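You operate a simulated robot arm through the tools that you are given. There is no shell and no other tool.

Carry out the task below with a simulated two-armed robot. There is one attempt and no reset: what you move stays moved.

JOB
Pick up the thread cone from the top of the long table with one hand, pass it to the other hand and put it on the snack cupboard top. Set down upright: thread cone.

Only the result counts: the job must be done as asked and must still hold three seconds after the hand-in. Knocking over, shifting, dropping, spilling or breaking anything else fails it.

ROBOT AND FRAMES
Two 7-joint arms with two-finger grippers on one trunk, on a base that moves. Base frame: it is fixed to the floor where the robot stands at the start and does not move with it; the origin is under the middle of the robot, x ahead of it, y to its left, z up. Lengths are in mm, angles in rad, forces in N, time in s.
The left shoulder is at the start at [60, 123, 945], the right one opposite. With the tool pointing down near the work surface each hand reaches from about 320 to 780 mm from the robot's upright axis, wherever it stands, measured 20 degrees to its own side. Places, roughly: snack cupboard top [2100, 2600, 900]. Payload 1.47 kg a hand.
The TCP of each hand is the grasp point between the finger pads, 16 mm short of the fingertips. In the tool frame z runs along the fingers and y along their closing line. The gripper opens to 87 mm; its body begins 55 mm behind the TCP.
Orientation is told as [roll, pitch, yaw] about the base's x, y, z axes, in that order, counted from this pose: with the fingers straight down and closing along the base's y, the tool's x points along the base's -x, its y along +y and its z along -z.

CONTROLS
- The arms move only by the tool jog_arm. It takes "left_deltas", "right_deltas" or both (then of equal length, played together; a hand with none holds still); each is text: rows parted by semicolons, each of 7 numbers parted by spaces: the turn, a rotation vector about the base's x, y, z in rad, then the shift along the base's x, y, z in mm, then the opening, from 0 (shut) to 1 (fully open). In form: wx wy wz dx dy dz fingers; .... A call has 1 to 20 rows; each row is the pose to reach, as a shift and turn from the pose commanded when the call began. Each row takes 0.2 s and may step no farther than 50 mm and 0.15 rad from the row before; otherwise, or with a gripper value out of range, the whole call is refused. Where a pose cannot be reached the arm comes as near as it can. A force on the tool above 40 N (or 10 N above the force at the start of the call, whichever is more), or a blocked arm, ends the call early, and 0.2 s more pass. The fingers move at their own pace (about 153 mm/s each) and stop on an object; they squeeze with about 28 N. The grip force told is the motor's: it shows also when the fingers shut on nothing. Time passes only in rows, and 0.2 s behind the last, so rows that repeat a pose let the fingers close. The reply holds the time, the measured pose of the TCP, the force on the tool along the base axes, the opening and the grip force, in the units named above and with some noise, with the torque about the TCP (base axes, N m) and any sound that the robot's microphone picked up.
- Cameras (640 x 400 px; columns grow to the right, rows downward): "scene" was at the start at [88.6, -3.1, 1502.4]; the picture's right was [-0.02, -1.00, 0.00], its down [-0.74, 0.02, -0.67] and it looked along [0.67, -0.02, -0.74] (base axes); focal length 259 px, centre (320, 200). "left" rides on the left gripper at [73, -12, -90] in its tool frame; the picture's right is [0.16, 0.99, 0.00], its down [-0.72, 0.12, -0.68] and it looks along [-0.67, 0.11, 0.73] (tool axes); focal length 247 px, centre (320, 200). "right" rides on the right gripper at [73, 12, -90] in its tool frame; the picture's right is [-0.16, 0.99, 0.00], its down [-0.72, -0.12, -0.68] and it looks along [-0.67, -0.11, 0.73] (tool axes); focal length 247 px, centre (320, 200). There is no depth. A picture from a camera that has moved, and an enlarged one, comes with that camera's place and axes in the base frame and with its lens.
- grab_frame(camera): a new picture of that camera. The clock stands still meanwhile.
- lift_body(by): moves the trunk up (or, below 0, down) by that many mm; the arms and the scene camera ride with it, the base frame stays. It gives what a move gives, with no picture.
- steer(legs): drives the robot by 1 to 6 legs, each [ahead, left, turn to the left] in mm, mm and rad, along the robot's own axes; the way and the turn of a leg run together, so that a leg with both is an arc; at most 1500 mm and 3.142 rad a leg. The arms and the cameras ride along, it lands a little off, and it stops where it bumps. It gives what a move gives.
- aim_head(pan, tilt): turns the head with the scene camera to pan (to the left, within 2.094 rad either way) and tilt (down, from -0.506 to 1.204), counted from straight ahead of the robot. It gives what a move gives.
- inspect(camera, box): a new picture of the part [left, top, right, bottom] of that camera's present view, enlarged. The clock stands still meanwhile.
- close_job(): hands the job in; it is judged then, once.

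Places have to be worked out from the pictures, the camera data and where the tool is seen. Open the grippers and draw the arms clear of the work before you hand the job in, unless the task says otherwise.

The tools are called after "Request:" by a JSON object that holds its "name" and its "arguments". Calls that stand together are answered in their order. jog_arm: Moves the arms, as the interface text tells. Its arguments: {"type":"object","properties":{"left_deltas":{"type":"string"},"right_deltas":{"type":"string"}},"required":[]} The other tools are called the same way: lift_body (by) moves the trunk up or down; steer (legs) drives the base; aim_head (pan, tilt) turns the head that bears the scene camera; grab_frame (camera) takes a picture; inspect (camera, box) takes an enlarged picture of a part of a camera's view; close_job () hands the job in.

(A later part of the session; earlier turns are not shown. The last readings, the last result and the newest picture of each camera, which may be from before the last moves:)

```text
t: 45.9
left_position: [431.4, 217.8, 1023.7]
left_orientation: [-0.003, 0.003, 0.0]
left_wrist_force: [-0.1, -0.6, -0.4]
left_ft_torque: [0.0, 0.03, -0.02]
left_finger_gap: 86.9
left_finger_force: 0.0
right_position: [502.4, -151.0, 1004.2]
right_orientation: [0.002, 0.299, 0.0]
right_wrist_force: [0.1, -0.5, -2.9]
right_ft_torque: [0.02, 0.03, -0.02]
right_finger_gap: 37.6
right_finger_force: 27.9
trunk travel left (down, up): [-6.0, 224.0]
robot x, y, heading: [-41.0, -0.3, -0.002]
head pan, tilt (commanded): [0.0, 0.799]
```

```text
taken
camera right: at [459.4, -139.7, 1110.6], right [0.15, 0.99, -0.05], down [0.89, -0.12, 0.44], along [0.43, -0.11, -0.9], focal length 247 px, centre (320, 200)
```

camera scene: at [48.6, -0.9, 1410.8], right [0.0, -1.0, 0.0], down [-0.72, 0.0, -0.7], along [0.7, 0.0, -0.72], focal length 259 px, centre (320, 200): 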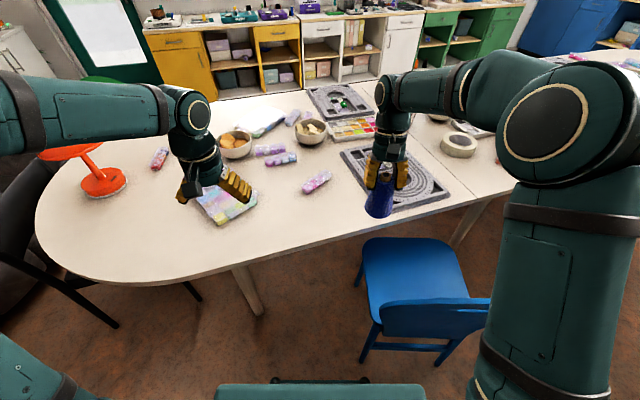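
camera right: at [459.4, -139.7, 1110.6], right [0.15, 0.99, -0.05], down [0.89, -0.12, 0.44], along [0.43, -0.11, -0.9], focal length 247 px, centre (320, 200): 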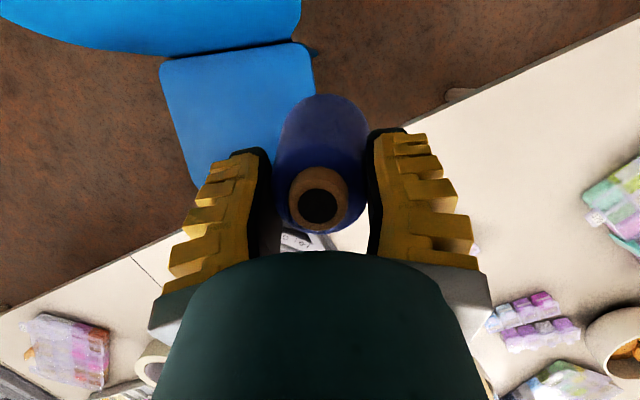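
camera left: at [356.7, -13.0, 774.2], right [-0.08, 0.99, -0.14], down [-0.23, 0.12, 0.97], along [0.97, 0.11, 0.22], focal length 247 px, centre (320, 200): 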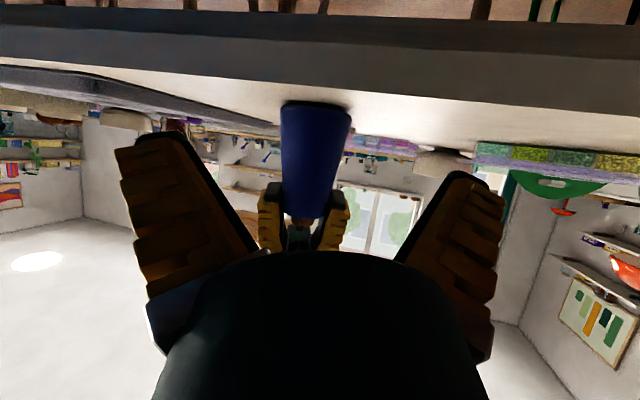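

The cone is securely held at 1004 mm. Now I'll raise the trunk for a better view and survey the left passage.

Request:
{"name": "lift_body", "arguments": {"by": 150}}

Request:
{"name": "aim_head", "arguments": {"pan": 1.1, "tilt": 0.7}}

Request:
{"name": "grab_frame", "arguments": {"camera": "scene"}}

Request:
{"name": "aim_head", "arguments": {"pan": 0.7, "tilt": 0.5}}

Request:
{"name": "grab_frame", "arguments": {"camera": "scene"}}

Request:
{"name": "aim_head", "arguments": {"pan": 1.6, "tilt": 0.8}}

Request:
{"name": "grab_frame", "arguments": {"camera": "scene"}}

```text
t: 47.6
left_position: [431.2, 218.0, 1172.9]
left_orientation: [0.0, 0.002, 0.001]
left_wrist_force: [-0.3, 1.0, 0.0]
left_ft_torque: [0.01, 0.0, -0.01]
left_finger_gap: 87.1
left_finger_force: 0.2
right_position: [504.0, -150.8, 1153.5]
right_orientation: [0.002, 0.301, -0.001]
right_wrist_force: [0.5, -0.2, -1.5]
right_ft_torque: [0.02, -0.01, 0.01]
right_finger_gap: 37.6
right_finger_force: 28.7
trunk travel left (down, up): [-156.0, 74.0]
robot x, y, heading: [-43.9, 0.1, 0.002]
head pan, tilt (commanded): [0.0, 0.799]
```

```text
t: 49.0
left_position: [431.1, 216.5, 1173.2]
left_orientation: [-0.001, 0.002, 0.001]
left_wrist_force: [-0.6, 0.3, -0.3]
left_ft_torque: [0.02, 0.0, 0.0]
left_finger_gap: 87.3
left_finger_force: 0.1
right_position: [503.5, -151.6, 1155.3]
right_orientation: [0.001, 0.298, 0.0]
right_wrist_force: [-1.3, 0.1, -1.0]
right_ft_torque: [0.02, 0.01, 0.0]
right_finger_gap: 37.5
right_finger_force: 28.0
trunk travel left (down, up): [-156.0, 74.0]
robot x, y, heading: [-41.4, -0.7, 0.002]
head pan, tilt (commanded): [1.1, 0.7]
```

```text
taken
camera scene: at [6.0, 74.4, 1569.2], right [0.89, -0.45, 0.0], down [-0.29, -0.57, -0.76], along [0.35, 0.68, -0.64], focal length 259 px, centre (320, 200)
```

scene: 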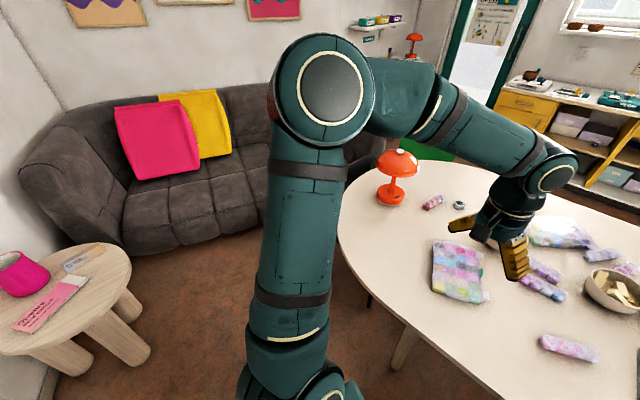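

```text
t: 49.8
left_position: [431.7, 217.5, 1173.4]
left_orientation: [-0.002, 0.001, 0.001]
left_wrist_force: [-0.4, -0.3, -0.2]
left_ft_torque: [0.02, 0.0, -0.01]
left_finger_gap: 87.0
left_finger_force: 0.1
right_position: [503.1, -151.4, 1154.1]
right_orientation: [0.002, 0.299, -0.001]
right_wrist_force: [0.4, 0.4, -0.8]
right_ft_torque: [0.0, -0.02, 0.0]
right_finger_gap: 37.5
right_finger_force: 27.6
trunk travel left (down, up): [-156.0, 74.0]
robot x, y, heading: [-42.8, 1.4, 0.002]
head pan, tilt (commanded): [0.7, 0.499]
```

```text
taken
camera scene: at [36.9, 57.4, 1586.9], right [0.64, -0.76, 0.0], down [-0.37, -0.31, -0.88], along [0.67, 0.57, -0.48], focal length 259 px, centre (320, 200)
```

scene: 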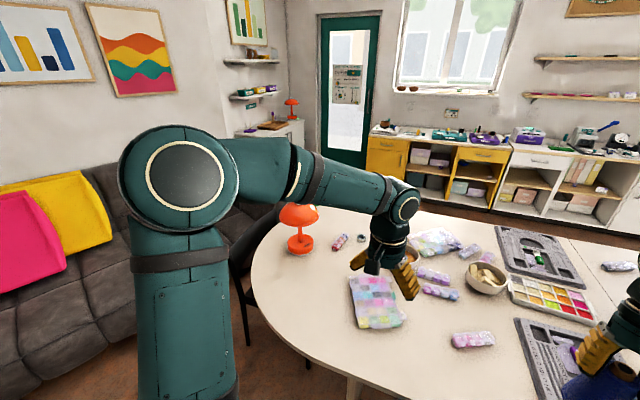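

```text
t: 51.0
left_position: [430.8, 218.1, 1173.6]
left_orientation: [-0.001, 0.001, 0.0]
left_wrist_force: [0.1, 0.1, -0.3]
left_ft_torque: [0.03, 0.0, 0.0]
left_finger_gap: 87.2
left_finger_force: 0.0
right_position: [502.6, -150.0, 1155.1]
right_orientation: [0.0, 0.3, 0.0]
right_wrist_force: [0.4, 0.5, -1.3]
right_ft_torque: [0.01, -0.02, -0.02]
right_finger_gap: 37.6
right_finger_force: 28.3
trunk travel left (down, up): [-156.0, 74.0]
robot x, y, heading: [-41.8, -1.3, -0.001]
head pan, tilt (commanded): [1.6, 0.799]
```

```text
taken
camera scene: at [-35.0, 79.4, 1561.0], right [1.0, 0.03, 0.0], down [0.02, -0.72, -0.7], along [-0.02, 0.7, -0.72], focal length 259 px, centre (320, 200)
```

scene: 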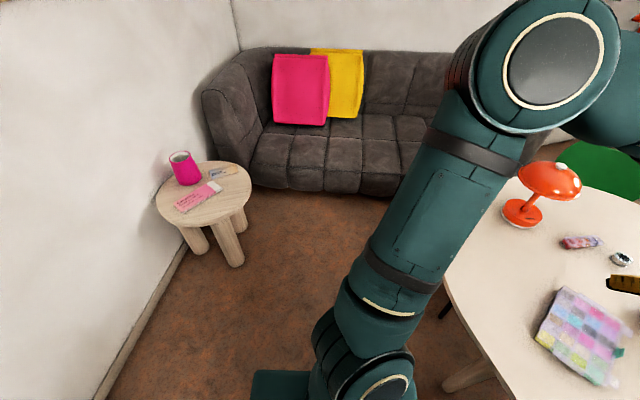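

The left arm hides the passage from the head. I'll turn the left hand about 80° to the left so its own camera looks over the passage.

Request:
{"name": "jog_arm", "arguments": {"left_deltas": "0 0 0.14 0 0 0 1; 0 0 0.28 0 0 0 1; 0 0 0.42 0 0 0 1; 0 0 0.56 0 0 0 1; 0 0 0.7 0 0 0 1; 0 0 0.84 0 0 0 1; 0 0 0.98 0 0 0 1; 0 0 1.12 0 0 0 1; 0 0 1.26 0 0 0 1; 0 0 1.4 0 0 0 1"}}

Request:
{"name": "grab_frame", "arguments": {"camera": "left"}}

```text
t: 53.2
left_position: [430.2, 218.1, 1172.2]
left_orientation: [-0.003, 0.002, 1.401]
left_wrist_force: [0.8, -0.1, 0.4]
left_ft_torque: [-0.02, -0.02, 0.02]
left_finger_gap: 86.7
left_finger_force: 0.0
right_position: [502.0, -151.0, 1154.0]
right_orientation: [0.003, 0.298, 0.001]
right_wrist_force: [-0.1, -0.6, -0.8]
right_ft_torque: [-0.04, -0.03, 0.04]
right_finger_gap: 37.5
right_finger_force: 28.2
trunk travel left (down, up): [-156.0, 74.0]
robot x, y, heading: [-40.3, 3.1, -0.001]
head pan, tilt (commanded): [1.6, 0.799]
```

```text
taken
camera left: at [429.6, 144.8, 1261.9], right [-1.0, 0.01, 0.0], down [0.01, 0.73, 0.68], along [0.01, 0.68, -0.73], focal length 247 px, centre (320, 200)
```

left: 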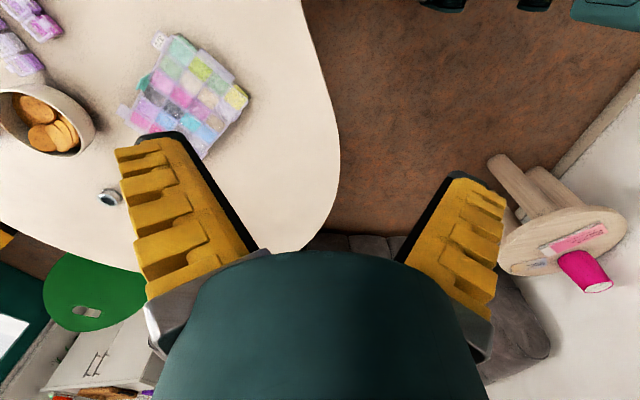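

The floor to my left is open, but the passage itself is still hidden. I'll back off from the chair and table by 300 mm, then turn left about 60° to look along the passage with the head.

Request:
{"name": "steer", "arguments": {"legs": [[-300, 0, 0]]}}

Request:
{"name": "steer", "arguments": {"legs": [[0, 0, 1.05]]}}

Request:
{"name": "aim_head", "arguments": {"pan": 0.0, "tilt": 0.55}}

Request:
{"name": "grab_frame", "arguments": {"camera": "scene"}}

```text
t: 55.3
left_position: [128.5, 219.7, 1173.4]
left_orientation: [-0.001, 0.001, 1.405]
left_wrist_force: [0.2, -0.4, 0.8]
left_ft_torque: [0.03, -0.02, 0.02]
left_finger_gap: 86.7
left_finger_force: 0.1
right_position: [202.5, -148.6, 1154.3]
right_orientation: [0.0, 0.299, 0.007]
right_wrist_force: [-0.5, -0.4, -1.7]
right_ft_torque: [0.03, -0.01, -0.01]
right_finger_gap: 37.4
right_finger_force: 27.8
trunk travel left (down, up): [-156.0, 74.0]
robot x, y, heading: [-343.3, -0.4, 0.01]
head pan, tilt (commanded): [1.6, 0.799]
```

```text
t: 58.4
left_position: [-302.3, 517.9, 1172.5]
left_orientation: [-0.003, 0.001, 2.462]
left_wrist_force: [-0.3, 0.4, 0.3]
left_ft_torque: [0.0, 0.02, 0.01]
left_finger_gap: 87.0
left_finger_force: 0.0
right_position: [56.4, 401.3, 1153.1]
right_orientation: [0.0, 0.299, 1.062]
right_wrist_force: [-0.4, 0.2, -1.0]
right_ft_torque: [0.0, -0.01, 0.03]
right_finger_gap: 37.5
right_finger_force: 28.3
trunk travel left (down, up): [-156.0, 74.0]
robot x, y, heading: [-346.5, -3.4, 1.059]
head pan, tilt (commanded): [1.6, 0.799]
```

```text
t: 60.0
left_position: [-300.8, 517.8, 1173.3]
left_orientation: [-0.001, 0.003, 2.461]
left_wrist_force: [0.5, -0.4, -0.3]
left_ft_torque: [0.03, 0.02, -0.01]
left_finger_gap: 86.9
left_finger_force: 0.1
right_position: [54.2, 402.0, 1153.8]
right_orientation: [0.002, 0.299, 1.062]
right_wrist_force: [0.7, 0.1, -2.1]
right_ft_torque: [-0.01, 0.0, 0.01]
right_finger_gap: 37.5
right_finger_force: 27.8
trunk travel left (down, up): [-156.0, 74.0]
robot x, y, heading: [-342.7, -2.8, 1.062]
head pan, tilt (commanded): [0.0, 0.55]
```

```text
taken
camera scene: at [-294.2, 85.1, 1582.3], right [0.87, -0.49, 0.0], down [-0.25, -0.46, -0.85], along [0.41, 0.74, -0.52], focal length 259 px, centre (320, 200)
```

scene: 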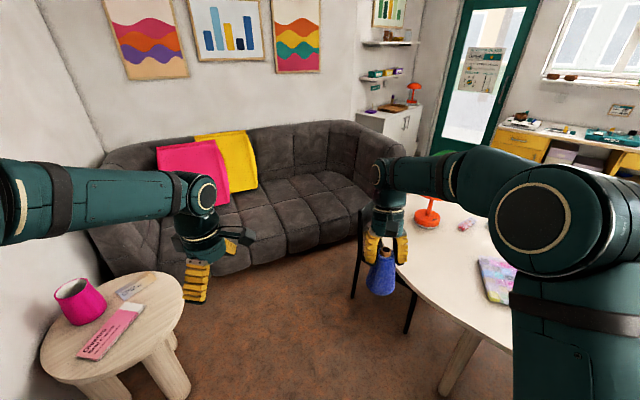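

Now the sofa, the black chair and the table end are visible. I'll enlarge the passage region to measure it.

Request:
{"name": "inspect", "arguments": {"camera": "scene", "box": [240, 150, 440, 340]}}

Request:
{"name": "inspect", "arguments": {"camera": "scene", "box": [340, 60, 460, 150]}}

```text
2.11 times, centred on (340, 245) of scene
camera zoom: at [-294.2, 85.1, 1582.3], right [0.87, -0.49, 0.0], down [-0.25, -0.46, -0.85], along [0.41, 0.74, -0.52], focal length 544 px, centre (278, 105)
```

zoom: 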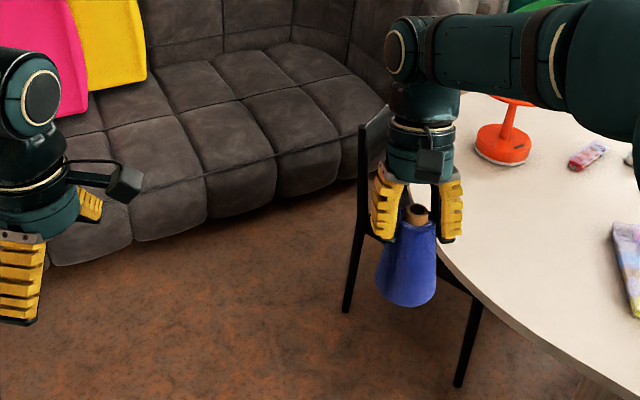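

```text
4.44 times, centred on (400, 105) of scene
camera zoom: at [-294.2, 85.1, 1582.3], right [0.87, -0.49, 0.0], down [-0.25, -0.46, -0.85], along [0.41, 0.74, -0.52], focal length 1149 px, centre (-36, 622)
```

zoom: 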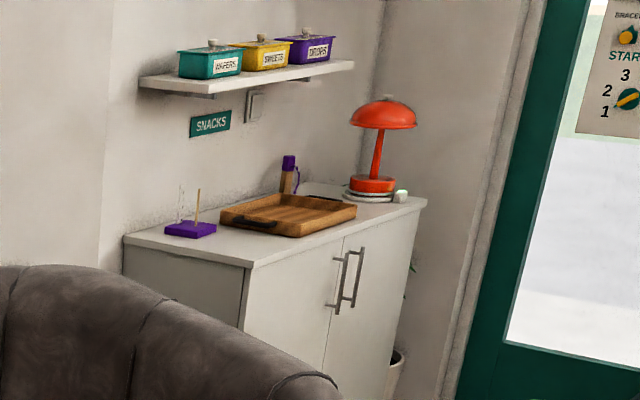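

The gap between the black chair's back and the sofa looks only about 0.5 m, so I need to know my own base size. I'll tip the left hand so its camera looks straight down beside the base.

Request:
{"name": "jog_arm", "arguments": {"left_deltas": "-0.068 -0.122 0 0 0 0 1; -0.137 -0.244 0 0 0 0 1; -0.205 -0.366 0 0 0 0 1; -0.274 -0.488 0 0 0 0 1; -0.342 -0.61 0 0 0 0 1; -0.4 -0.715 0 0 0 0 1"}}

Request:
{"name": "grab_frame", "arguments": {"camera": "left"}}

```text
t: 61.4
left_position: [-302.1, 517.8, 1173.4]
left_orientation: [-0.182, 0.808, 2.384]
left_wrist_force: [-0.4, -0.8, -0.4]
left_ft_torque: [0.0, 0.0, -0.01]
left_finger_gap: 86.9
left_finger_force: 0.2
right_position: [55.6, 401.4, 1154.6]
right_orientation: [0.001, 0.3, 1.063]
right_wrist_force: [0.4, -0.5, -1.4]
right_ft_torque: [-0.03, 0.02, -0.02]
right_finger_gap: 37.5
right_finger_force: 27.6
trunk travel left (down, up): [-156.0, 74.0]
robot x, y, heading: [-339.6, -1.1, 1.067]
head pan, tilt (commanded): [0.0, 0.55]
```

```text
taken
camera left: at [-316.1, 525.9, 1287.5], right [-0.49, -0.87, -0.01], down [-0.87, 0.49, -0.07], along [0.07, -0.03, -1.0], focal length 247 px, centre (320, 200)
```

left: 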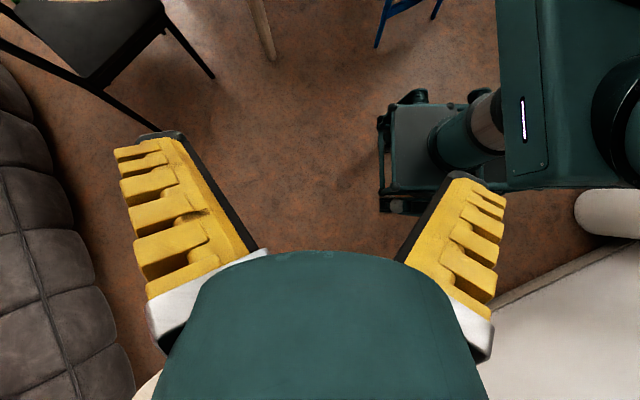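

The base is visible and fairly slim. I'll enlarge it to measure its width, and the passage with the black chair too.

Request:
{"name": "inspect", "arguments": {"camera": "left", "box": [360, 60, 540, 230]}}

Request:
{"name": "inspect", "arguments": {"camera": "left", "box": [0, 0, 280, 175]}}

```text
2.35 times, centred on (450, 145) of left
camera zoom: at [-316.1, 525.9, 1287.5], right [-0.49, -0.87, -0.01], down [-0.87, 0.49, -0.07], along [0.07, -0.03, -1.0], focal length 581 px, centre (14, 329)
```

zoom: 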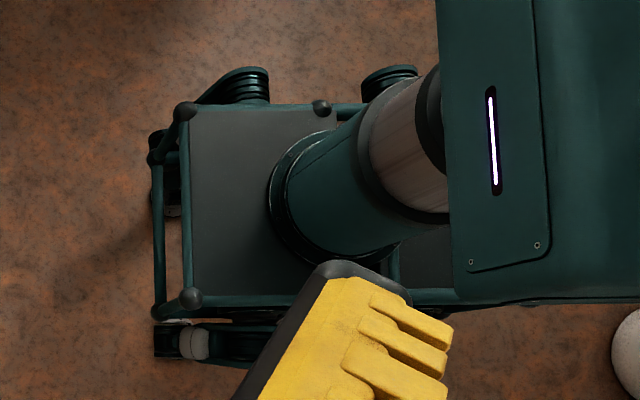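

```text
2.29 times, centred on (140, 88) of left
camera zoom: at [-316.1, 525.9, 1287.5], right [-0.49, -0.87, -0.01], down [-0.87, 0.49, -0.07], along [0.07, -0.03, -1.0], focal length 564 px, centre (731, 457)
```

zoom: 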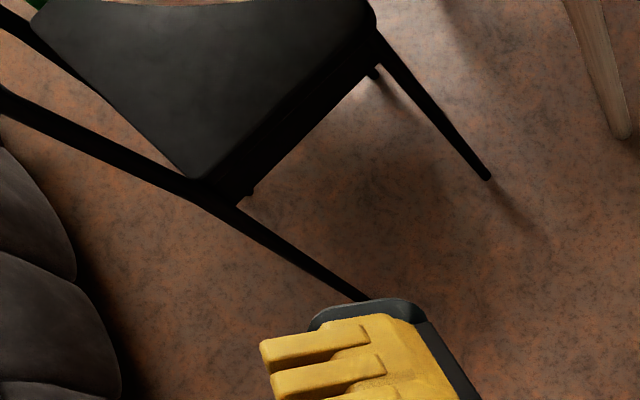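

Measured from above: base about 430 mm wide over the wheels, while the gap between the chair's rear post (~[887, 1160]) and the sofa front is only about 400–430 mm. That is too tight, so I'll check the route around the right end of the table: restore the left hand and turn right to look.

Request:
{"name": "jog_arm", "arguments": {"left_deltas": "0.068 0.122 0 0 0 0 1; 0.137 0.244 0 0 0 0 1; 0.205 0.366 0 0 0 0 1; 0.274 0.488 0 0 0 0 1; 0.342 0.61 0 0 0 0 1; 0.4 0.715 0 0 0 0 1"}}

Request:
{"name": "steer", "arguments": {"legs": [[0, 0, -2.28]]}}

Request:
{"name": "aim_head", "arguments": {"pan": 0.0, "tilt": 0.35}}

Request:
{"name": "grab_frame", "arguments": {"camera": "scene"}}

Request:
{"name": "aim_head", "arguments": {"pan": 0.6, "tilt": 0.3}}

Request:
{"name": "grab_frame", "arguments": {"camera": "scene"}}

```text
t: 62.8
left_position: [-301.8, 518.8, 1173.0]
left_orientation: [-0.001, -0.001, 2.462]
left_wrist_force: [-0.1, 0.6, 0.4]
left_ft_torque: [0.0, -0.01, -0.02]
left_finger_gap: 87.2
left_finger_force: 0.1
right_position: [56.1, 401.3, 1154.5]
right_orientation: [0.002, 0.3, 1.064]
right_wrist_force: [-0.1, -0.6, -1.3]
right_ft_torque: [0.02, -0.03, 0.04]
right_finger_gap: 37.0
right_finger_force: 27.6
trunk travel left (down, up): [-156.0, 74.0]
robot x, y, heading: [-342.0, -4.1, 1.059]
head pan, tilt (commanded): [0.0, 0.55]
```

```text
t: 68.6
left_position: [25.7, -369.2, 1172.6]
left_orientation: [-0.001, 0.002, 0.185]
left_wrist_force: [0.0, 0.9, -0.1]
left_ft_torque: [0.0, 0.02, 0.03]
left_finger_gap: 86.8
left_finger_force: 0.0
right_position: [-293.7, -564.7, 1153.3]
right_orientation: [0.003, 0.299, -1.214]
right_wrist_force: [0.2, -0.2, -2.2]
right_ft_torque: [0.0, -0.03, -0.02]
right_finger_gap: 37.4
right_finger_force: 28.3
trunk travel left (down, up): [-156.0, 74.0]
robot x, y, heading: [-343.4, 0.9, -1.215]
head pan, tilt (commanded): [0.0, 0.55]
```

```text
t: 69.4
left_position: [26.3, -367.9, 1173.0]
left_orientation: [0.0, 0.002, 0.184]
left_wrist_force: [-0.3, -1.0, 0.7]
left_ft_torque: [-0.01, -0.02, -0.03]
left_finger_gap: 86.6
left_finger_force: 0.1
right_position: [-293.7, -564.2, 1154.8]
right_orientation: [0.003, 0.299, -1.213]
right_wrist_force: [-1.1, 0.1, -1.0]
right_ft_torque: [0.01, 0.03, 0.04]
right_finger_gap: 37.6
right_finger_force: 27.9
trunk travel left (down, up): [-156.0, 74.0]
robot x, y, heading: [-343.8, -0.9, -1.218]
head pan, tilt (commanded): [0.0, 0.351]
```

```text
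taken
camera scene: at [-306.8, -99.0, 1600.5], right [-0.94, -0.35, 0.0], down [-0.12, 0.32, -0.94], along [0.33, -0.88, -0.34], focal length 259 px, centre (320, 200)
```

scene: 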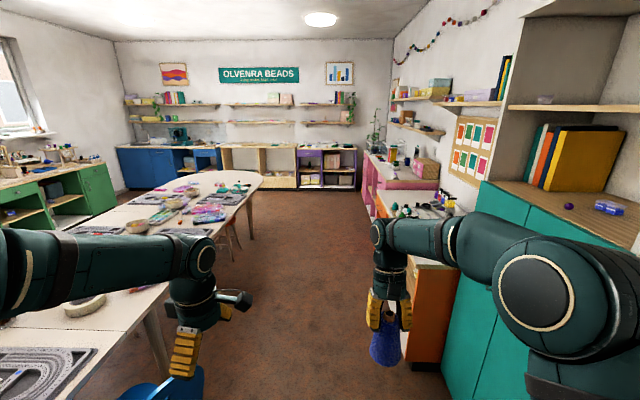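

```text
t: 70.4
left_position: [25.9, -368.0, 1172.5]
left_orientation: [-0.001, 0.003, 0.185]
left_wrist_force: [-0.6, -0.1, -1.0]
left_ft_torque: [-0.01, -0.02, 0.0]
left_finger_gap: 87.1
left_finger_force: 0.1
right_position: [-293.7, -564.6, 1154.8]
right_orientation: [0.002, 0.299, -1.213]
right_wrist_force: [-0.3, 0.4, -1.6]
right_ft_torque: [0.01, 0.0, 0.0]
right_finger_gap: 37.0
right_finger_force: 28.1
trunk travel left (down, up): [-156.0, 74.0]
robot x, y, heading: [-344.7, -1.2, -1.21]
head pan, tilt (commanded): [0.6, 0.3]
```

```text
taken
camera scene: at [-263.1, -65.5, 1605.3], right [-0.58, -0.82, 0.0], down [-0.24, 0.17, -0.96], along [0.78, -0.55, -0.3], focal length 259 px, centre (320, 200)
```

scene: 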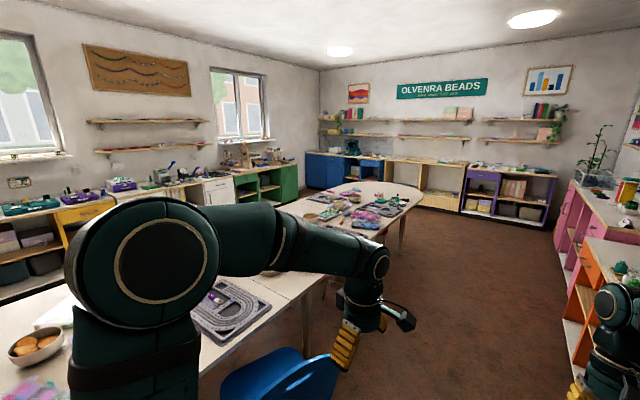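

The right route is wide open: an aisle about 1.3 m wide along the table, and about 2 m of free floor past its far end. I'll drive along it in stages, first 1400 mm, then check.

Request:
{"name": "steer", "arguments": {"legs": [[1400, 0, 0]]}}

Request:
{"name": "aim_head", "arguments": {"pan": 0.2, "tilt": 0.45}}

Request:
{"name": "grab_frame", "arguments": {"camera": "scene"}}

```text
t: 77.3
left_position: [513.3, -1675.2, 1173.4]
left_orientation: [-0.001, 0.003, 0.185]
left_wrist_force: [-0.1, -0.1, -0.1]
left_ft_torque: [-0.01, 0.01, -0.03]
left_finger_gap: 87.3
left_finger_force: 0.2
right_position: [193.1, -1871.7, 1154.1]
right_orientation: [0.002, 0.302, -1.215]
right_wrist_force: [0.7, -0.6, -1.8]
right_ft_torque: [-0.01, 0.01, 0.0]
right_finger_gap: 37.0
right_finger_force: 27.6
trunk travel left (down, up): [-156.0, 74.0]
robot x, y, heading: [144.5, -1308.3, -1.216]
head pan, tilt (commanded): [0.6, 0.3]
```

```text
t: 78.2
left_position: [512.2, -1674.9, 1172.9]
left_orientation: [-0.003, 0.002, 0.185]
left_wrist_force: [0.8, 0.3, 0.6]
left_ft_torque: [0.0, 0.02, 0.04]
left_finger_gap: 87.0
left_finger_force: 0.0
right_position: [192.8, -1870.0, 1153.5]
right_orientation: [0.001, 0.3, -1.214]
right_wrist_force: [-0.5, 0.5, -1.8]
right_ft_torque: [0.01, 0.0, -0.01]
right_finger_gap: 36.8
right_finger_force: 27.5
trunk travel left (down, up): [-156.0, 74.0]
robot x, y, heading: [146.9, -1306.1, -1.217]
head pan, tilt (commanded): [0.201, 0.45]
```

```text
taken
camera scene: at [195.9, -1396.1, 1591.4], right [-0.85, -0.53, 0.0], down [-0.23, 0.37, -0.9], along [0.48, -0.76, -0.43], focal length 259 px, centre (320, 200)
```

scene: 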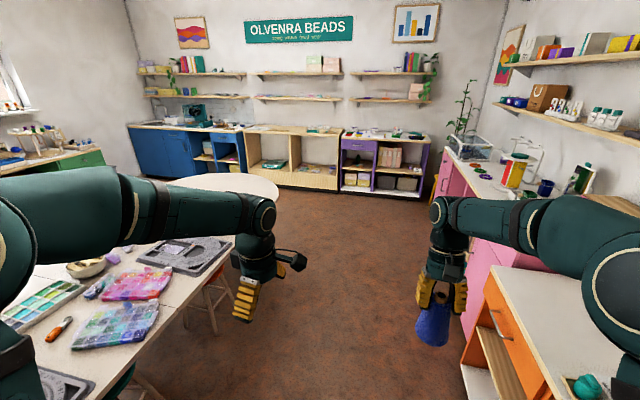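

The aisle ahead stays clear on both sides. I'll continue along it and past the table's end in two further legs.

Request:
{"name": "steer", "arguments": {"legs": [[1400, 0, 0]]}}

Request:
{"name": "grab_frame", "arguments": {"camera": "scene"}}

```text
t: 85.1
left_position: [1003.8, -2974.8, 1171.8]
left_orientation: [-0.001, 0.002, 0.189]
left_wrist_force: [-0.9, -0.3, -0.2]
left_ft_torque: [-0.01, 0.0, -0.04]
left_finger_gap: 87.2
left_finger_force: 0.0
right_position: [683.9, -3172.8, 1155.1]
right_orientation: [-0.001, 0.301, -1.21]
right_wrist_force: [-0.2, 0.4, -0.9]
right_ft_torque: [-0.02, -0.04, 0.0]
right_finger_gap: 36.8
right_finger_force: 28.2
trunk travel left (down, up): [-156.0, 74.0]
robot x, y, heading: [633.7, -2610.3, -1.205]
head pan, tilt (commanded): [0.201, 0.45]
```

```text
taken
camera scene: at [685.1, -2698.4, 1591.3], right [-0.85, -0.53, 0.0], down [-0.23, 0.37, -0.9], along [0.48, -0.76, -0.44], focal length 259 px, centre (320, 200)
```

scene: 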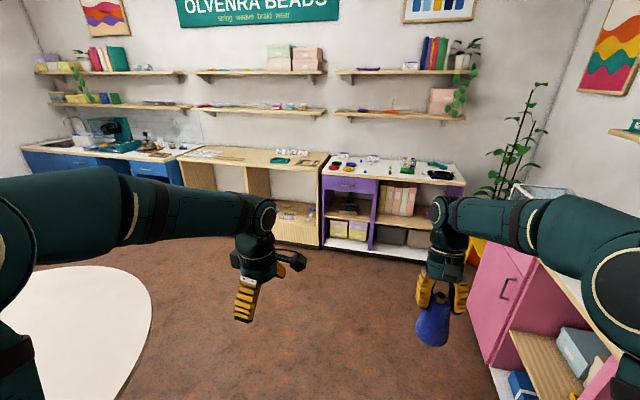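

The table's end is on my left and about 1.5 m of free floor lies before the far cabinets. I'll advance 1330 mm, then turn left about 90°.

Request:
{"name": "steer", "arguments": {"legs": [[1330, 0, 0]]}}

Request:
{"name": "steer", "arguments": {"legs": [[0, 0, 1.545]]}}

Request:
{"name": "aim_head", "arguments": {"pan": 0.0, "tilt": 0.45}}

Request:
{"name": "grab_frame", "arguments": {"camera": "scene"}}

Request:
{"name": "aim_head", "arguments": {"pan": 0.8, "tilt": 0.45}}

Request:
{"name": "grab_frame", "arguments": {"camera": "scene"}}

```text
t: 91.8
left_position: [1482.7, -4212.3, 1172.7]
left_orientation: [0.0, 0.001, 0.199]
left_wrist_force: [0.0, -0.1, 0.1]
left_ft_torque: [-0.03, 0.03, 0.0]
left_finger_gap: 87.0
left_finger_force: 0.0
right_position: [1165.7, -4415.0, 1153.7]
right_orientation: [0.001, 0.301, -1.201]
right_wrist_force: [-0.4, -1.2, -1.3]
right_ft_torque: [0.0, 0.01, 0.02]
right_finger_gap: 36.7
right_finger_force: 27.6
trunk travel left (down, up): [-156.0, 74.0]
robot x, y, heading: [1110.7, -3851.5, -1.2]
head pan, tilt (commanded): [0.201, 0.45]
```

```text
t: 95.9
left_position: [1483.5, -3489.7, 1173.6]
left_orientation: [-0.002, 0.002, 1.737]
left_wrist_force: [0.4, -0.9, -1.2]
left_ft_torque: [-0.01, -0.03, -0.04]
left_finger_gap: 87.0
left_finger_force: 0.1
right_position: [1672.8, -3814.1, 1154.7]
right_orientation: [0.002, 0.299, 0.337]
right_wrist_force: [0.7, 0.8, -2.0]
right_ft_torque: [-0.01, -0.02, -0.01]
right_finger_gap: 36.3
right_finger_force: 28.2
trunk travel left (down, up): [-156.0, 74.0]
robot x, y, heading: [1110.0, -3851.3, 0.338]
head pan, tilt (commanded): [0.201, 0.45]
```

```text
t: 96.7
left_position: [1483.3, -3490.2, 1172.9]
left_orientation: [0.0, 0.001, 1.736]
left_wrist_force: [0.3, -0.1, 0.7]
left_ft_torque: [0.0, 0.01, -0.01]
left_finger_gap: 87.1
left_finger_force: 0.1
right_position: [1672.8, -3813.8, 1154.0]
right_orientation: [0.002, 0.301, 0.337]
right_wrist_force: [-0.2, 0.1, -2.9]
right_ft_torque: [-0.03, -0.01, -0.01]
right_finger_gap: 36.5
right_finger_force: 27.9
trunk travel left (down, up): [-156.0, 74.0]
robot x, y, heading: [1110.0, -3846.8, 0.336]
head pan, tilt (commanded): [0.0, 0.45]
```

```text
taken
camera scene: at [1204.7, -3819.0, 1591.4], right [0.33, -0.94, 0.0], down [-0.41, -0.14, -0.9], along [0.85, 0.3, -0.44], focal length 259 px, centre (320, 200)
```

scene: 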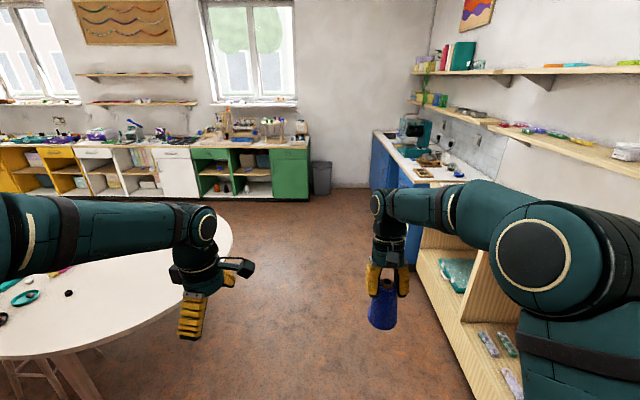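

```text
t: 97.8
left_position: [1483.7, -3491.4, 1172.2]
left_orientation: [-0.002, 0.002, 1.737]
left_wrist_force: [0.3, -0.1, 0.6]
left_ft_torque: [0.02, 0.01, 0.0]
left_finger_gap: 86.9
left_finger_force: 0.0
right_position: [1672.1, -3814.9, 1155.0]
right_orientation: [0.001, 0.3, 0.337]
right_wrist_force: [-0.3, -0.1, -2.1]
right_ft_torque: [0.02, 0.04, 0.01]
right_finger_gap: 36.4
right_finger_force: 27.8
trunk travel left (down, up): [-156.0, 74.0]
robot x, y, heading: [1107.2, -3852.7, 0.335]
head pan, tilt (commanded): [0.799, 0.45]
```

```text
taken
camera scene: at [1156.7, -3766.0, 1591.4], right [0.91, -0.42, 0.0], down [-0.18, -0.39, -0.9], along [0.38, 0.82, -0.44], focal length 259 px, centre (320, 200)
```

scene: 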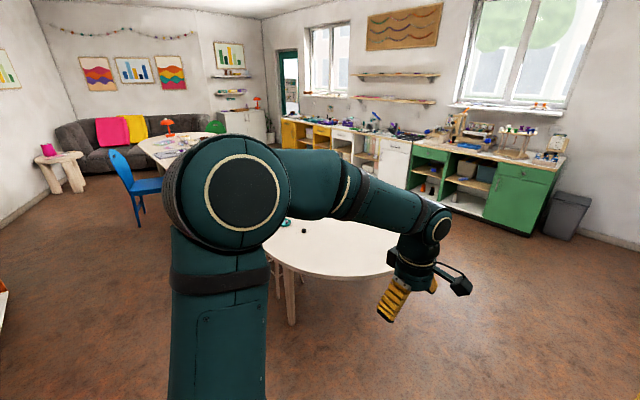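

The far side looks open too. The right finger gap has crept from 37.8 to 36.4 mm, so I'll check whether the cone is sliding in the grip.

Request:
{"name": "inspect", "arguments": {"camera": "right", "box": [120, 60, 520, 310]}}

```text
1.60 times, centred on (320, 185) of right
camera zoom: at [1628.1, -3818.1, 1260.8], right [-0.18, 0.98, -0.05], down [0.88, 0.18, 0.44], along [0.44, 0.04, -0.9], focal length 395 px, centre (320, 224)
```

zoom: 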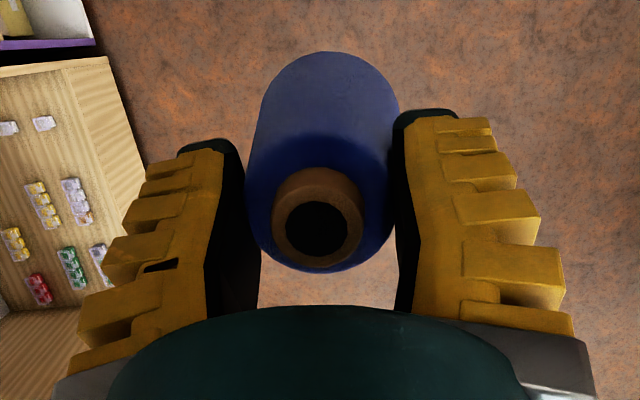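

The cone has settled only a few millimetres and still sits firmly between the pads. The floor ahead is clear, so I'll drive 2640 mm along the table's end and turn left into the far aisle.

Request:
{"name": "steer", "arguments": {"legs": [[1320, 0, 0], [1320, 0, 0], [0, 0, 1.575]]}}

Request:
{"name": "aim_head", "arguments": {"pan": 0.0, "tilt": 0.4}}

Request:
{"name": "grab_frame", "arguments": {"camera": "scene"}}

```text
t: 114.5
left_position: [3254.8, -2618.5, 1173.2]
left_orientation: [-0.002, 0.004, -2.978]
left_wrist_force: [-0.8, -0.5, -0.7]
left_ft_torque: [-0.04, 0.04, -0.02]
left_finger_gap: 87.2
left_finger_force: 0.2
right_position: [3579.0, -2428.7, 1154.9]
right_orientation: [0.001, 0.299, 1.906]
right_wrist_force: [0.4, 0.3, -1.6]
right_ft_torque: [-0.03, 0.0, -0.01]
right_finger_gap: 36.4
right_finger_force: 28.3
trunk travel left (down, up): [-156.0, 74.0]
robot x, y, heading: [3615.3, -2990.0, 1.907]
head pan, tilt (commanded): [0.799, 0.45]
```

```text
t: 115.7
left_position: [3254.6, -2619.0, 1173.3]
left_orientation: [-0.001, -0.001, -2.98]
left_wrist_force: [0.0, 0.4, 0.3]
left_ft_torque: [-0.03, 0.0, -0.02]
left_finger_gap: 87.3
left_finger_force: 0.0
right_position: [3578.5, -2429.3, 1153.9]
right_orientation: [0.002, 0.3, 1.904]
right_wrist_force: [-0.7, -0.1, -1.5]
right_ft_torque: [0.01, 0.0, 0.01]
right_finger_gap: 36.5
right_finger_force: 28.6
trunk travel left (down, up): [-156.0, 74.0]
robot x, y, heading: [3613.0, -2993.1, 1.906]
head pan, tilt (commanded): [0.0, 0.4]
```

```text
taken
camera scene: at [3580.8, -2897.9, 1596.0], right [0.94, 0.33, 0.0], down [0.13, -0.37, -0.92], along [-0.3, 0.87, -0.39], focal length 259 px, centre (320, 200)
```

scene: 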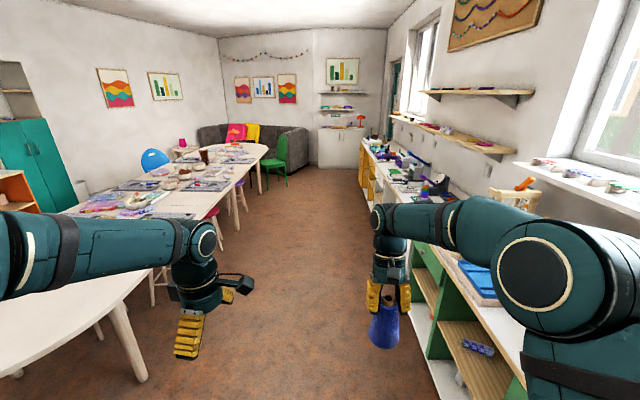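

The far aisle is clear to the snack cupboard at its end, with stools and the green chair well to the left. I'll drive 4500 mm along it.

Request:
{"name": "steer", "arguments": {"legs": [[1500, 0, 0], [1500, 0, 0]]}}

Request:
{"name": "grab_frame", "arguments": {"camera": "scene"}}

```text
t: 130.1
left_position: [2233.9, 195.0, 1173.6]
left_orientation: [0.0, 0.001, -2.956]
left_wrist_force: [0.3, 0.1, 0.9]
left_ft_torque: [0.0, 0.0, 0.01]
left_finger_gap: 86.7
left_finger_force: 0.0
right_position: [2554.6, 391.0, 1154.6]
right_orientation: [0.001, 0.3, 1.926]
right_wrist_force: [-0.1, -0.2, -1.6]
right_ft_torque: [-0.03, 0.0, 0.02]
right_finger_gap: 36.0
right_finger_force: 27.7
trunk travel left (down, up): [-156.0, 74.0]
robot x, y, heading: [2603.9, -174.3, 1.93]
head pan, tilt (commanded): [0.0, 0.4]
```

```text
taken
camera scene: at [2567.1, -76.3, 1596.0], right [0.94, 0.35, 0.0], down [0.14, -0.36, -0.92], along [-0.32, 0.86, -0.39], focal length 259 px, centre (320, 200)
```

scene: 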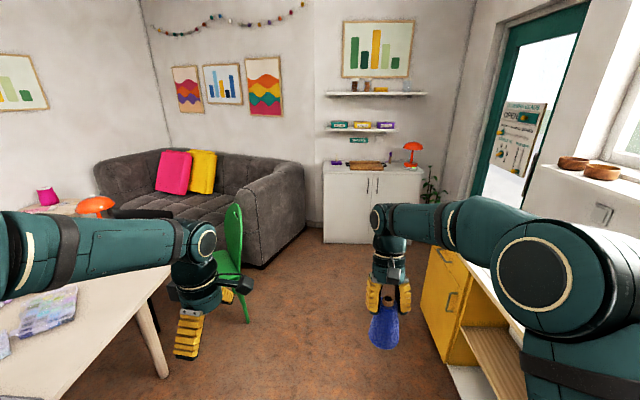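

The cupboard is straight ahead. I'll enlarge its top to find the free spot before approaching.

Request:
{"name": "inspect", "arguments": {"camera": "scene", "box": [310, 120, 450, 210]}}

Request:
{"name": "inspect", "arguments": {"camera": "right", "box": [120, 60, 520, 310]}}

```text
4.44 times, centred on (380, 165) of scene
camera zoom: at [2567.1, -76.3, 1596.0], right [0.94, 0.35, 0.0], down [0.14, -0.36, -0.92], along [-0.32, 0.86, -0.39], focal length 1149 px, centre (53, 356)
```

zoom: 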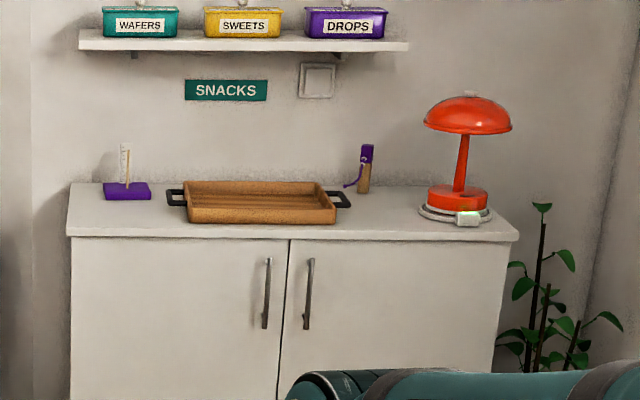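

```text
1.60 times, centred on (320, 185) of right
camera zoom: at [2559.0, 347.2, 1260.7], right [-0.98, -0.2, -0.05], down [-0.2, 0.88, 0.44], along [-0.05, 0.44, -0.9], focal length 395 px, centre (320, 224)
```

zoom: 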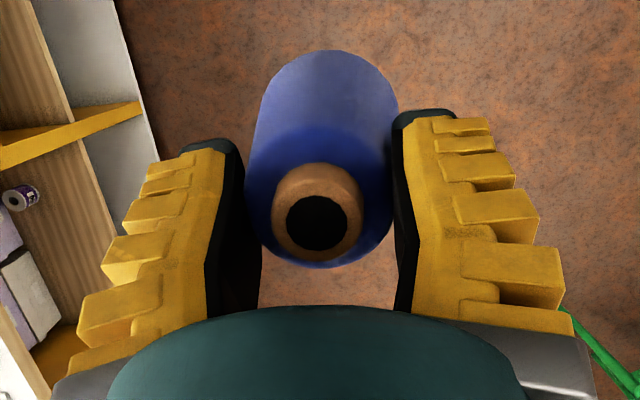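

There is a free area at the cupboard's front-left, between the small purple stand, the tray and the front edge. I estimate the spot at about [1795, 2445] with the top near z≈850. I'll drive 1400 mm closer and measure again.

Request:
{"name": "steer", "arguments": {"legs": [[1400, -20, -0.05]]}}

Request:
{"name": "aim_head", "arguments": {"pan": 0.0, "tilt": 0.55}}

Request:
{"name": "grab_frame", "arguments": {"camera": "scene"}}

Request:
{"name": "grab_frame", "arguments": {"camera": "right"}}

```text
t: 137.1
left_position: [1832.4, 1551.0, 1172.8]
left_orientation: [-0.001, 0.001, -3.022]
left_wrist_force: [0.5, -0.3, 0.4]
left_ft_torque: [-0.01, 0.0, -0.01]
left_finger_gap: 86.9
left_finger_force: 0.2
right_position: [2164.5, 1725.9, 1153.8]
right_orientation: [0.002, 0.301, 1.866]
right_wrist_force: [0.1, 0.6, -1.9]
right_ft_torque: [0.03, -0.01, 0.01]
right_finger_gap: 35.7
right_finger_force: 28.2
trunk travel left (down, up): [-156.0, 74.0]
robot x, y, heading: [2177.7, 1160.3, 1.858]
head pan, tilt (commanded): [0.0, 0.4]
```

```text
t: 137.8
left_position: [1832.4, 1551.0, 1173.5]
left_orientation: [-0.002, 0.0, -3.021]
left_wrist_force: [-0.4, 0.0, 0.1]
left_ft_torque: [-0.01, -0.01, 0.02]
left_finger_gap: 86.9
left_finger_force: 0.0
right_position: [2163.9, 1726.5, 1153.2]
right_orientation: [0.003, 0.299, 1.866]
right_wrist_force: [0.3, -0.1, -0.9]
right_ft_torque: [0.01, -0.01, 0.0]
right_finger_gap: 35.8
right_finger_force: 28.1
trunk travel left (down, up): [-156.0, 74.0]
robot x, y, heading: [2177.0, 1162.0, 1.861]
head pan, tilt (commanded): [0.0, 0.55]
```

```text
taken
camera scene: at [2147.7, 1255.1, 1582.4], right [0.96, 0.29, 0.0], down [0.15, -0.5, -0.85], along [-0.25, 0.82, -0.52], focal length 259 px, centre (320, 200)
```

scene: 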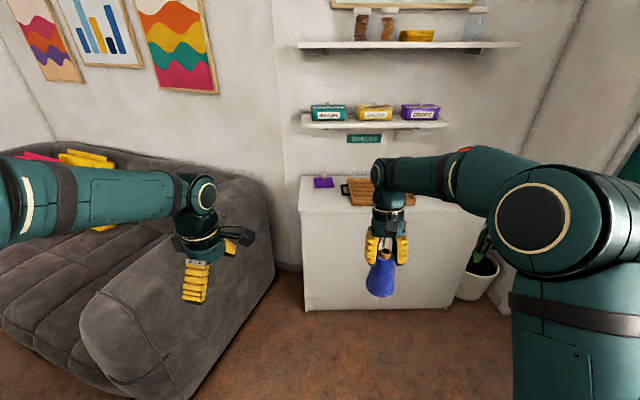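

```text
taken
camera right: at [2165.6, 1681.0, 1260.8], right [-0.99, -0.14, -0.05], down [-0.15, 0.89, 0.44], along [-0.02, 0.44, -0.9], focal length 247 px, centre (320, 200)
```

right: 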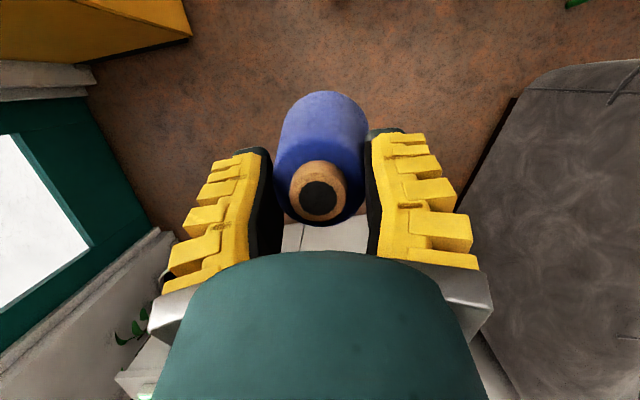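

The cupboard is close now. I'll enlarge its top and front edge to triangulate height and corners.

Request:
{"name": "inspect", "arguments": {"camera": "scene", "box": [285, 150, 385, 220]}}

Request:
{"name": "inspect", "arguments": {"camera": "scene", "box": [285, 190, 485, 330]}}

```text
5.71 times, centred on (335, 185) of scene
camera zoom: at [2147.7, 1255.1, 1582.4], right [0.96, 0.29, 0.0], down [0.15, -0.5, -0.85], along [-0.25, 0.82, -0.52], focal length 1478 px, centre (234, 286)
```

zoom: 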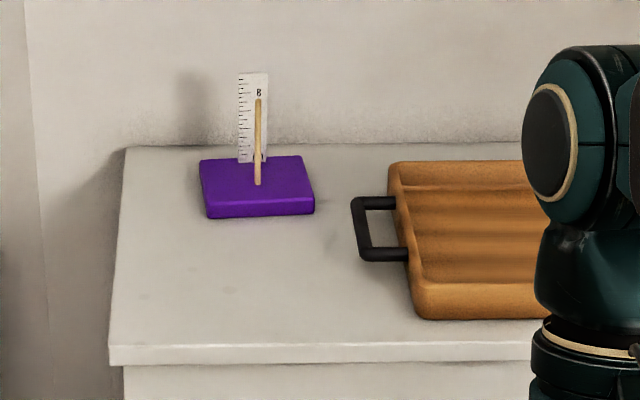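

```text
2.86 times, centred on (385, 260) of scene
camera zoom: at [2147.7, 1255.1, 1582.4], right [0.96, 0.29, 0.0], down [0.15, -0.5, -0.85], along [-0.25, 0.82, -0.52], focal length 739 px, centre (134, 29)
```

zoom: 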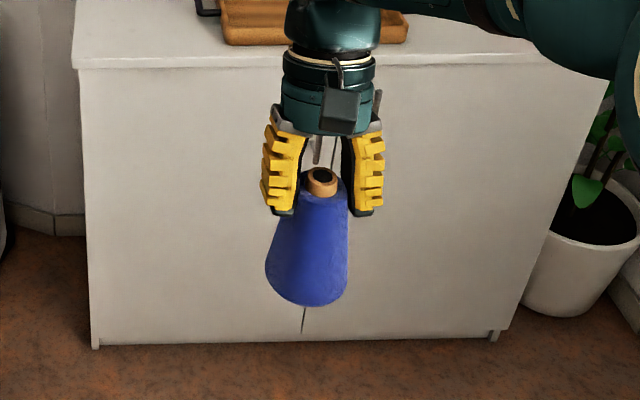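

The free area spans about 0–235 mm along and 0–235 mm deep from the front-left corner. A wall shelf above means I should come in low, so I'll lower the trunk 150 mm now (cone base to about 900 mm), which also gives a second view for measuring the top's height.

Request:
{"name": "lift_body", "arguments": {"by": -150}}

Request:
{"name": "inspect", "arguments": {"camera": "scene", "box": [265, 110, 425, 210]}}

Request:
{"name": "grab_frame", "arguments": {"camera": "scene"}}

```text
t: 139.5
left_position: [1832.7, 1549.9, 1023.5]
left_orientation: [-0.001, 0.0, -3.021]
left_wrist_force: [0.5, 0.1, 0.3]
left_ft_torque: [-0.01, -0.02, 0.02]
left_finger_gap: 87.2
left_finger_force: 0.0
right_position: [2164.9, 1726.3, 1003.6]
right_orientation: [0.001, 0.299, 1.863]
right_wrist_force: [-0.9, 0.5, -1.0]
right_ft_torque: [0.0, 0.01, 0.02]
right_finger_gap: 35.6
right_finger_force: 27.5
trunk travel left (down, up): [-6.0, 224.0]
robot x, y, heading: [2171.7, 1162.5, 1.861]
head pan, tilt (commanded): [0.0, 0.55]
```

```text
4.00 times, centred on (345, 160) of scene
camera zoom: at [2147.7, 1255.0, 1432.5], right [0.96, 0.29, 0.0], down [0.15, -0.5, -0.85], along [-0.25, 0.82, -0.52], focal length 1034 px, centre (220, 360)
```

zoom: 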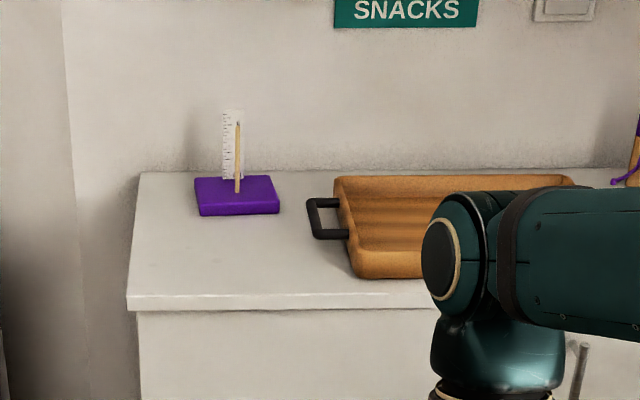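

```text
taken
camera scene: at [2147.7, 1255.0, 1432.5], right [0.96, 0.29, 0.0], down [0.15, -0.5, -0.85], along [-0.25, 0.82, -0.52], focal length 259 px, centre (320, 200)
```

scene: 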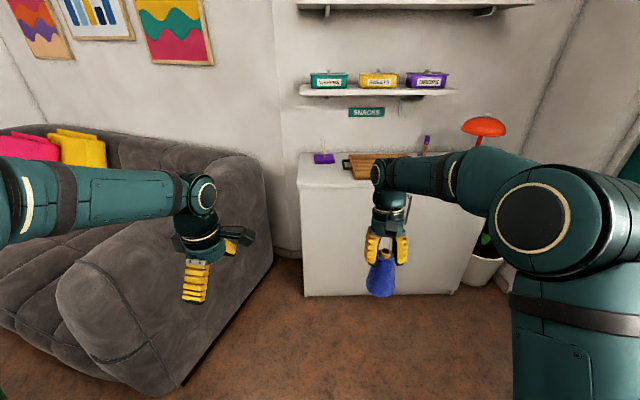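

Triangulation gives the cupboard top at z≈870, its front-left corner at about [1743, 2242], and the shelf's underside near 1214 mm and set back. So my target is about [1826, 2358]. I'll pull the left hand back and shift the right hand inward before approaching.

Request:
{"name": "jog_arm", "arguments": {"left_deltas": "0 0 0 6 -20 0 1; 0 0 0 12 -40 0 1; 0 0 0 18 -60 0 1; 0 0 0 24 -80 0 1; 0 0 0 30 -100 0 1; 0 0 0 36 -120 0 1; 0 0 0 43 -143 0 1; 0 0 0 43 -143 0 1", "right_deltas": "0 0 0 -10 -3 0 0; 0 0 0 -25 -7.5 0 0; 0 0 0 -45 -13.5 0 0; 0 0 0 -65 -19.7 0 0; 0 0 0 -85 -25.7 0 0; 0 0 0 -105 -31.8 0 0; 0 0 0 -123 -37.4 0 0; 0 0 0 -123 -37.4 0 0"}}

Request:
{"name": "grab_frame", "arguments": {"camera": "scene"}}

Request:
{"name": "inspect", "arguments": {"camera": "right", "box": [120, 60, 520, 310]}}

```text
t: 141.3
left_position: [1876.0, 1407.3, 1021.6]
left_orientation: [-0.001, 0.0, -3.021]
left_wrist_force: [-0.2, 0.2, -0.7]
left_ft_torque: [0.01, 0.01, 0.01]
left_finger_gap: 86.9
left_finger_force: 0.1
right_position: [2040.9, 1689.4, 1003.6]
right_orientation: [0.0, 0.301, 1.863]
right_wrist_force: [0.6, 0.0, -1.6]
right_ft_torque: [-0.02, 0.01, 0.02]
right_finger_gap: 35.5
right_finger_force: 28.6
trunk travel left (down, up): [-6.0, 224.0]
robot x, y, heading: [2173.7, 1165.1, 1.861]
head pan, tilt (commanded): [0.0, 0.55]
```

```text
taken
camera scene: at [2147.8, 1255.5, 1432.3], right [0.96, 0.29, 0.0], down [0.15, -0.5, -0.85], along [-0.25, 0.82, -0.52], focal length 259 px, centre (320, 200)
```

scene: 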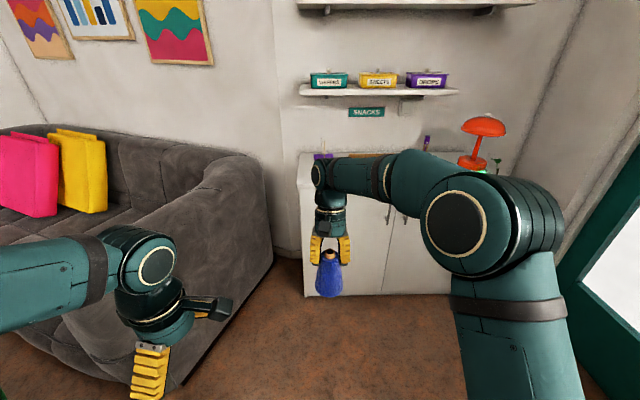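

```text
1.60 times, centred on (320, 185) of right
camera zoom: at [2042.9, 1644.0, 1110.5], right [-0.99, -0.14, -0.05], down [-0.15, 0.89, 0.44], along [-0.02, 0.44, -0.9], focal length 395 px, centre (320, 224)
```

zoom: 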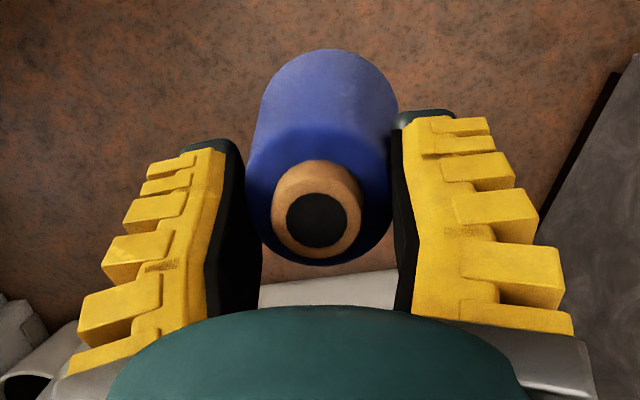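

The right hand is now at forward 541, lateral -23 from my axis. I'll drive 550 mm forward first, stopping with the cone just short of the front edge.

Request:
{"name": "steer", "arguments": {"legs": [[550, 3, 0.02]]}}

Request:
{"name": "grab_frame", "arguments": {"camera": "scene"}}

Request:
{"name": "grab_frame", "arguments": {"camera": "right"}}

Request:
{"name": "grab_frame", "arguments": {"camera": "left"}}

```text
t: 144.5
left_position: [1707.1, 1925.9, 1022.6]
left_orientation: [0.001, 0.003, -3.005]
left_wrist_force: [0.1, -0.3, -0.3]
left_ft_torque: [-0.02, 0.02, -0.01]
left_finger_gap: 86.4
left_finger_force: 0.0
right_position: [1869.6, 2209.4, 1003.8]
right_orientation: [0.003, 0.301, 1.878]
right_wrist_force: [0.7, 1.3, -1.0]
right_ft_torque: [0.01, 0.04, -0.01]
right_finger_gap: 35.5
right_finger_force: 28.1
trunk travel left (down, up): [-6.0, 224.0]
robot x, y, heading: [2015.0, 1679.1, 1.878]
head pan, tilt (commanded): [0.0, 0.55]
```

```text
taken
camera scene: at [1981.6, 1777.5, 1432.3], right [0.95, 0.3, 0.0], down [0.16, -0.5, -0.85], along [-0.26, 0.81, -0.52], focal length 259 px, centre (320, 200)
```

scene: 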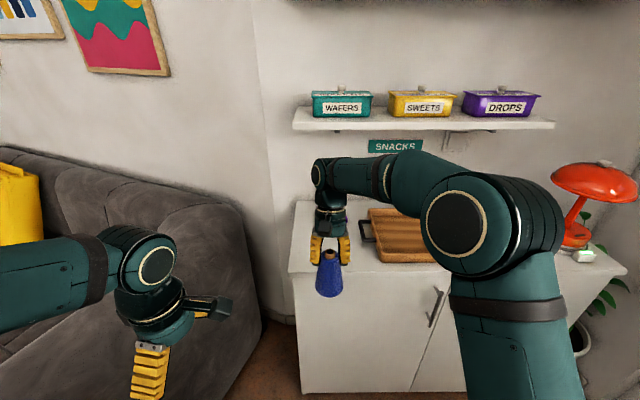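

```text
taken
camera right: at [1871.3, 2164.3, 1110.5], right [-0.99, -0.15, -0.05], down [-0.16, 0.89, 0.44], along [-0.03, 0.44, -0.9], focal length 247 px, centre (320, 200)
```

right: 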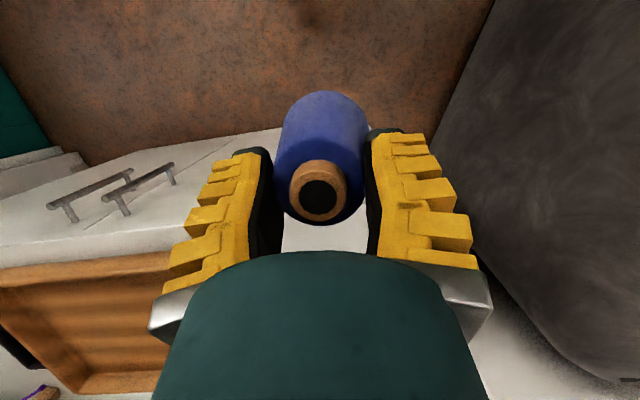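

```text
taken
camera left: at [1778.3, 1947.8, 1111.2], right [0.29, -0.96, 0.0], down [-0.7, -0.21, 0.68], along [-0.65, -0.2, -0.73], focal length 247 px, centre (320, 200)
```

left: 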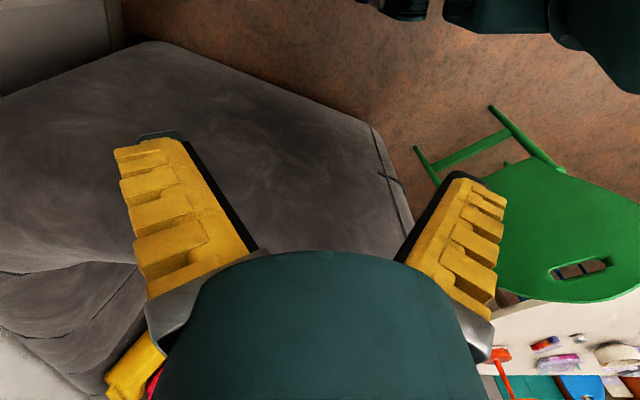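

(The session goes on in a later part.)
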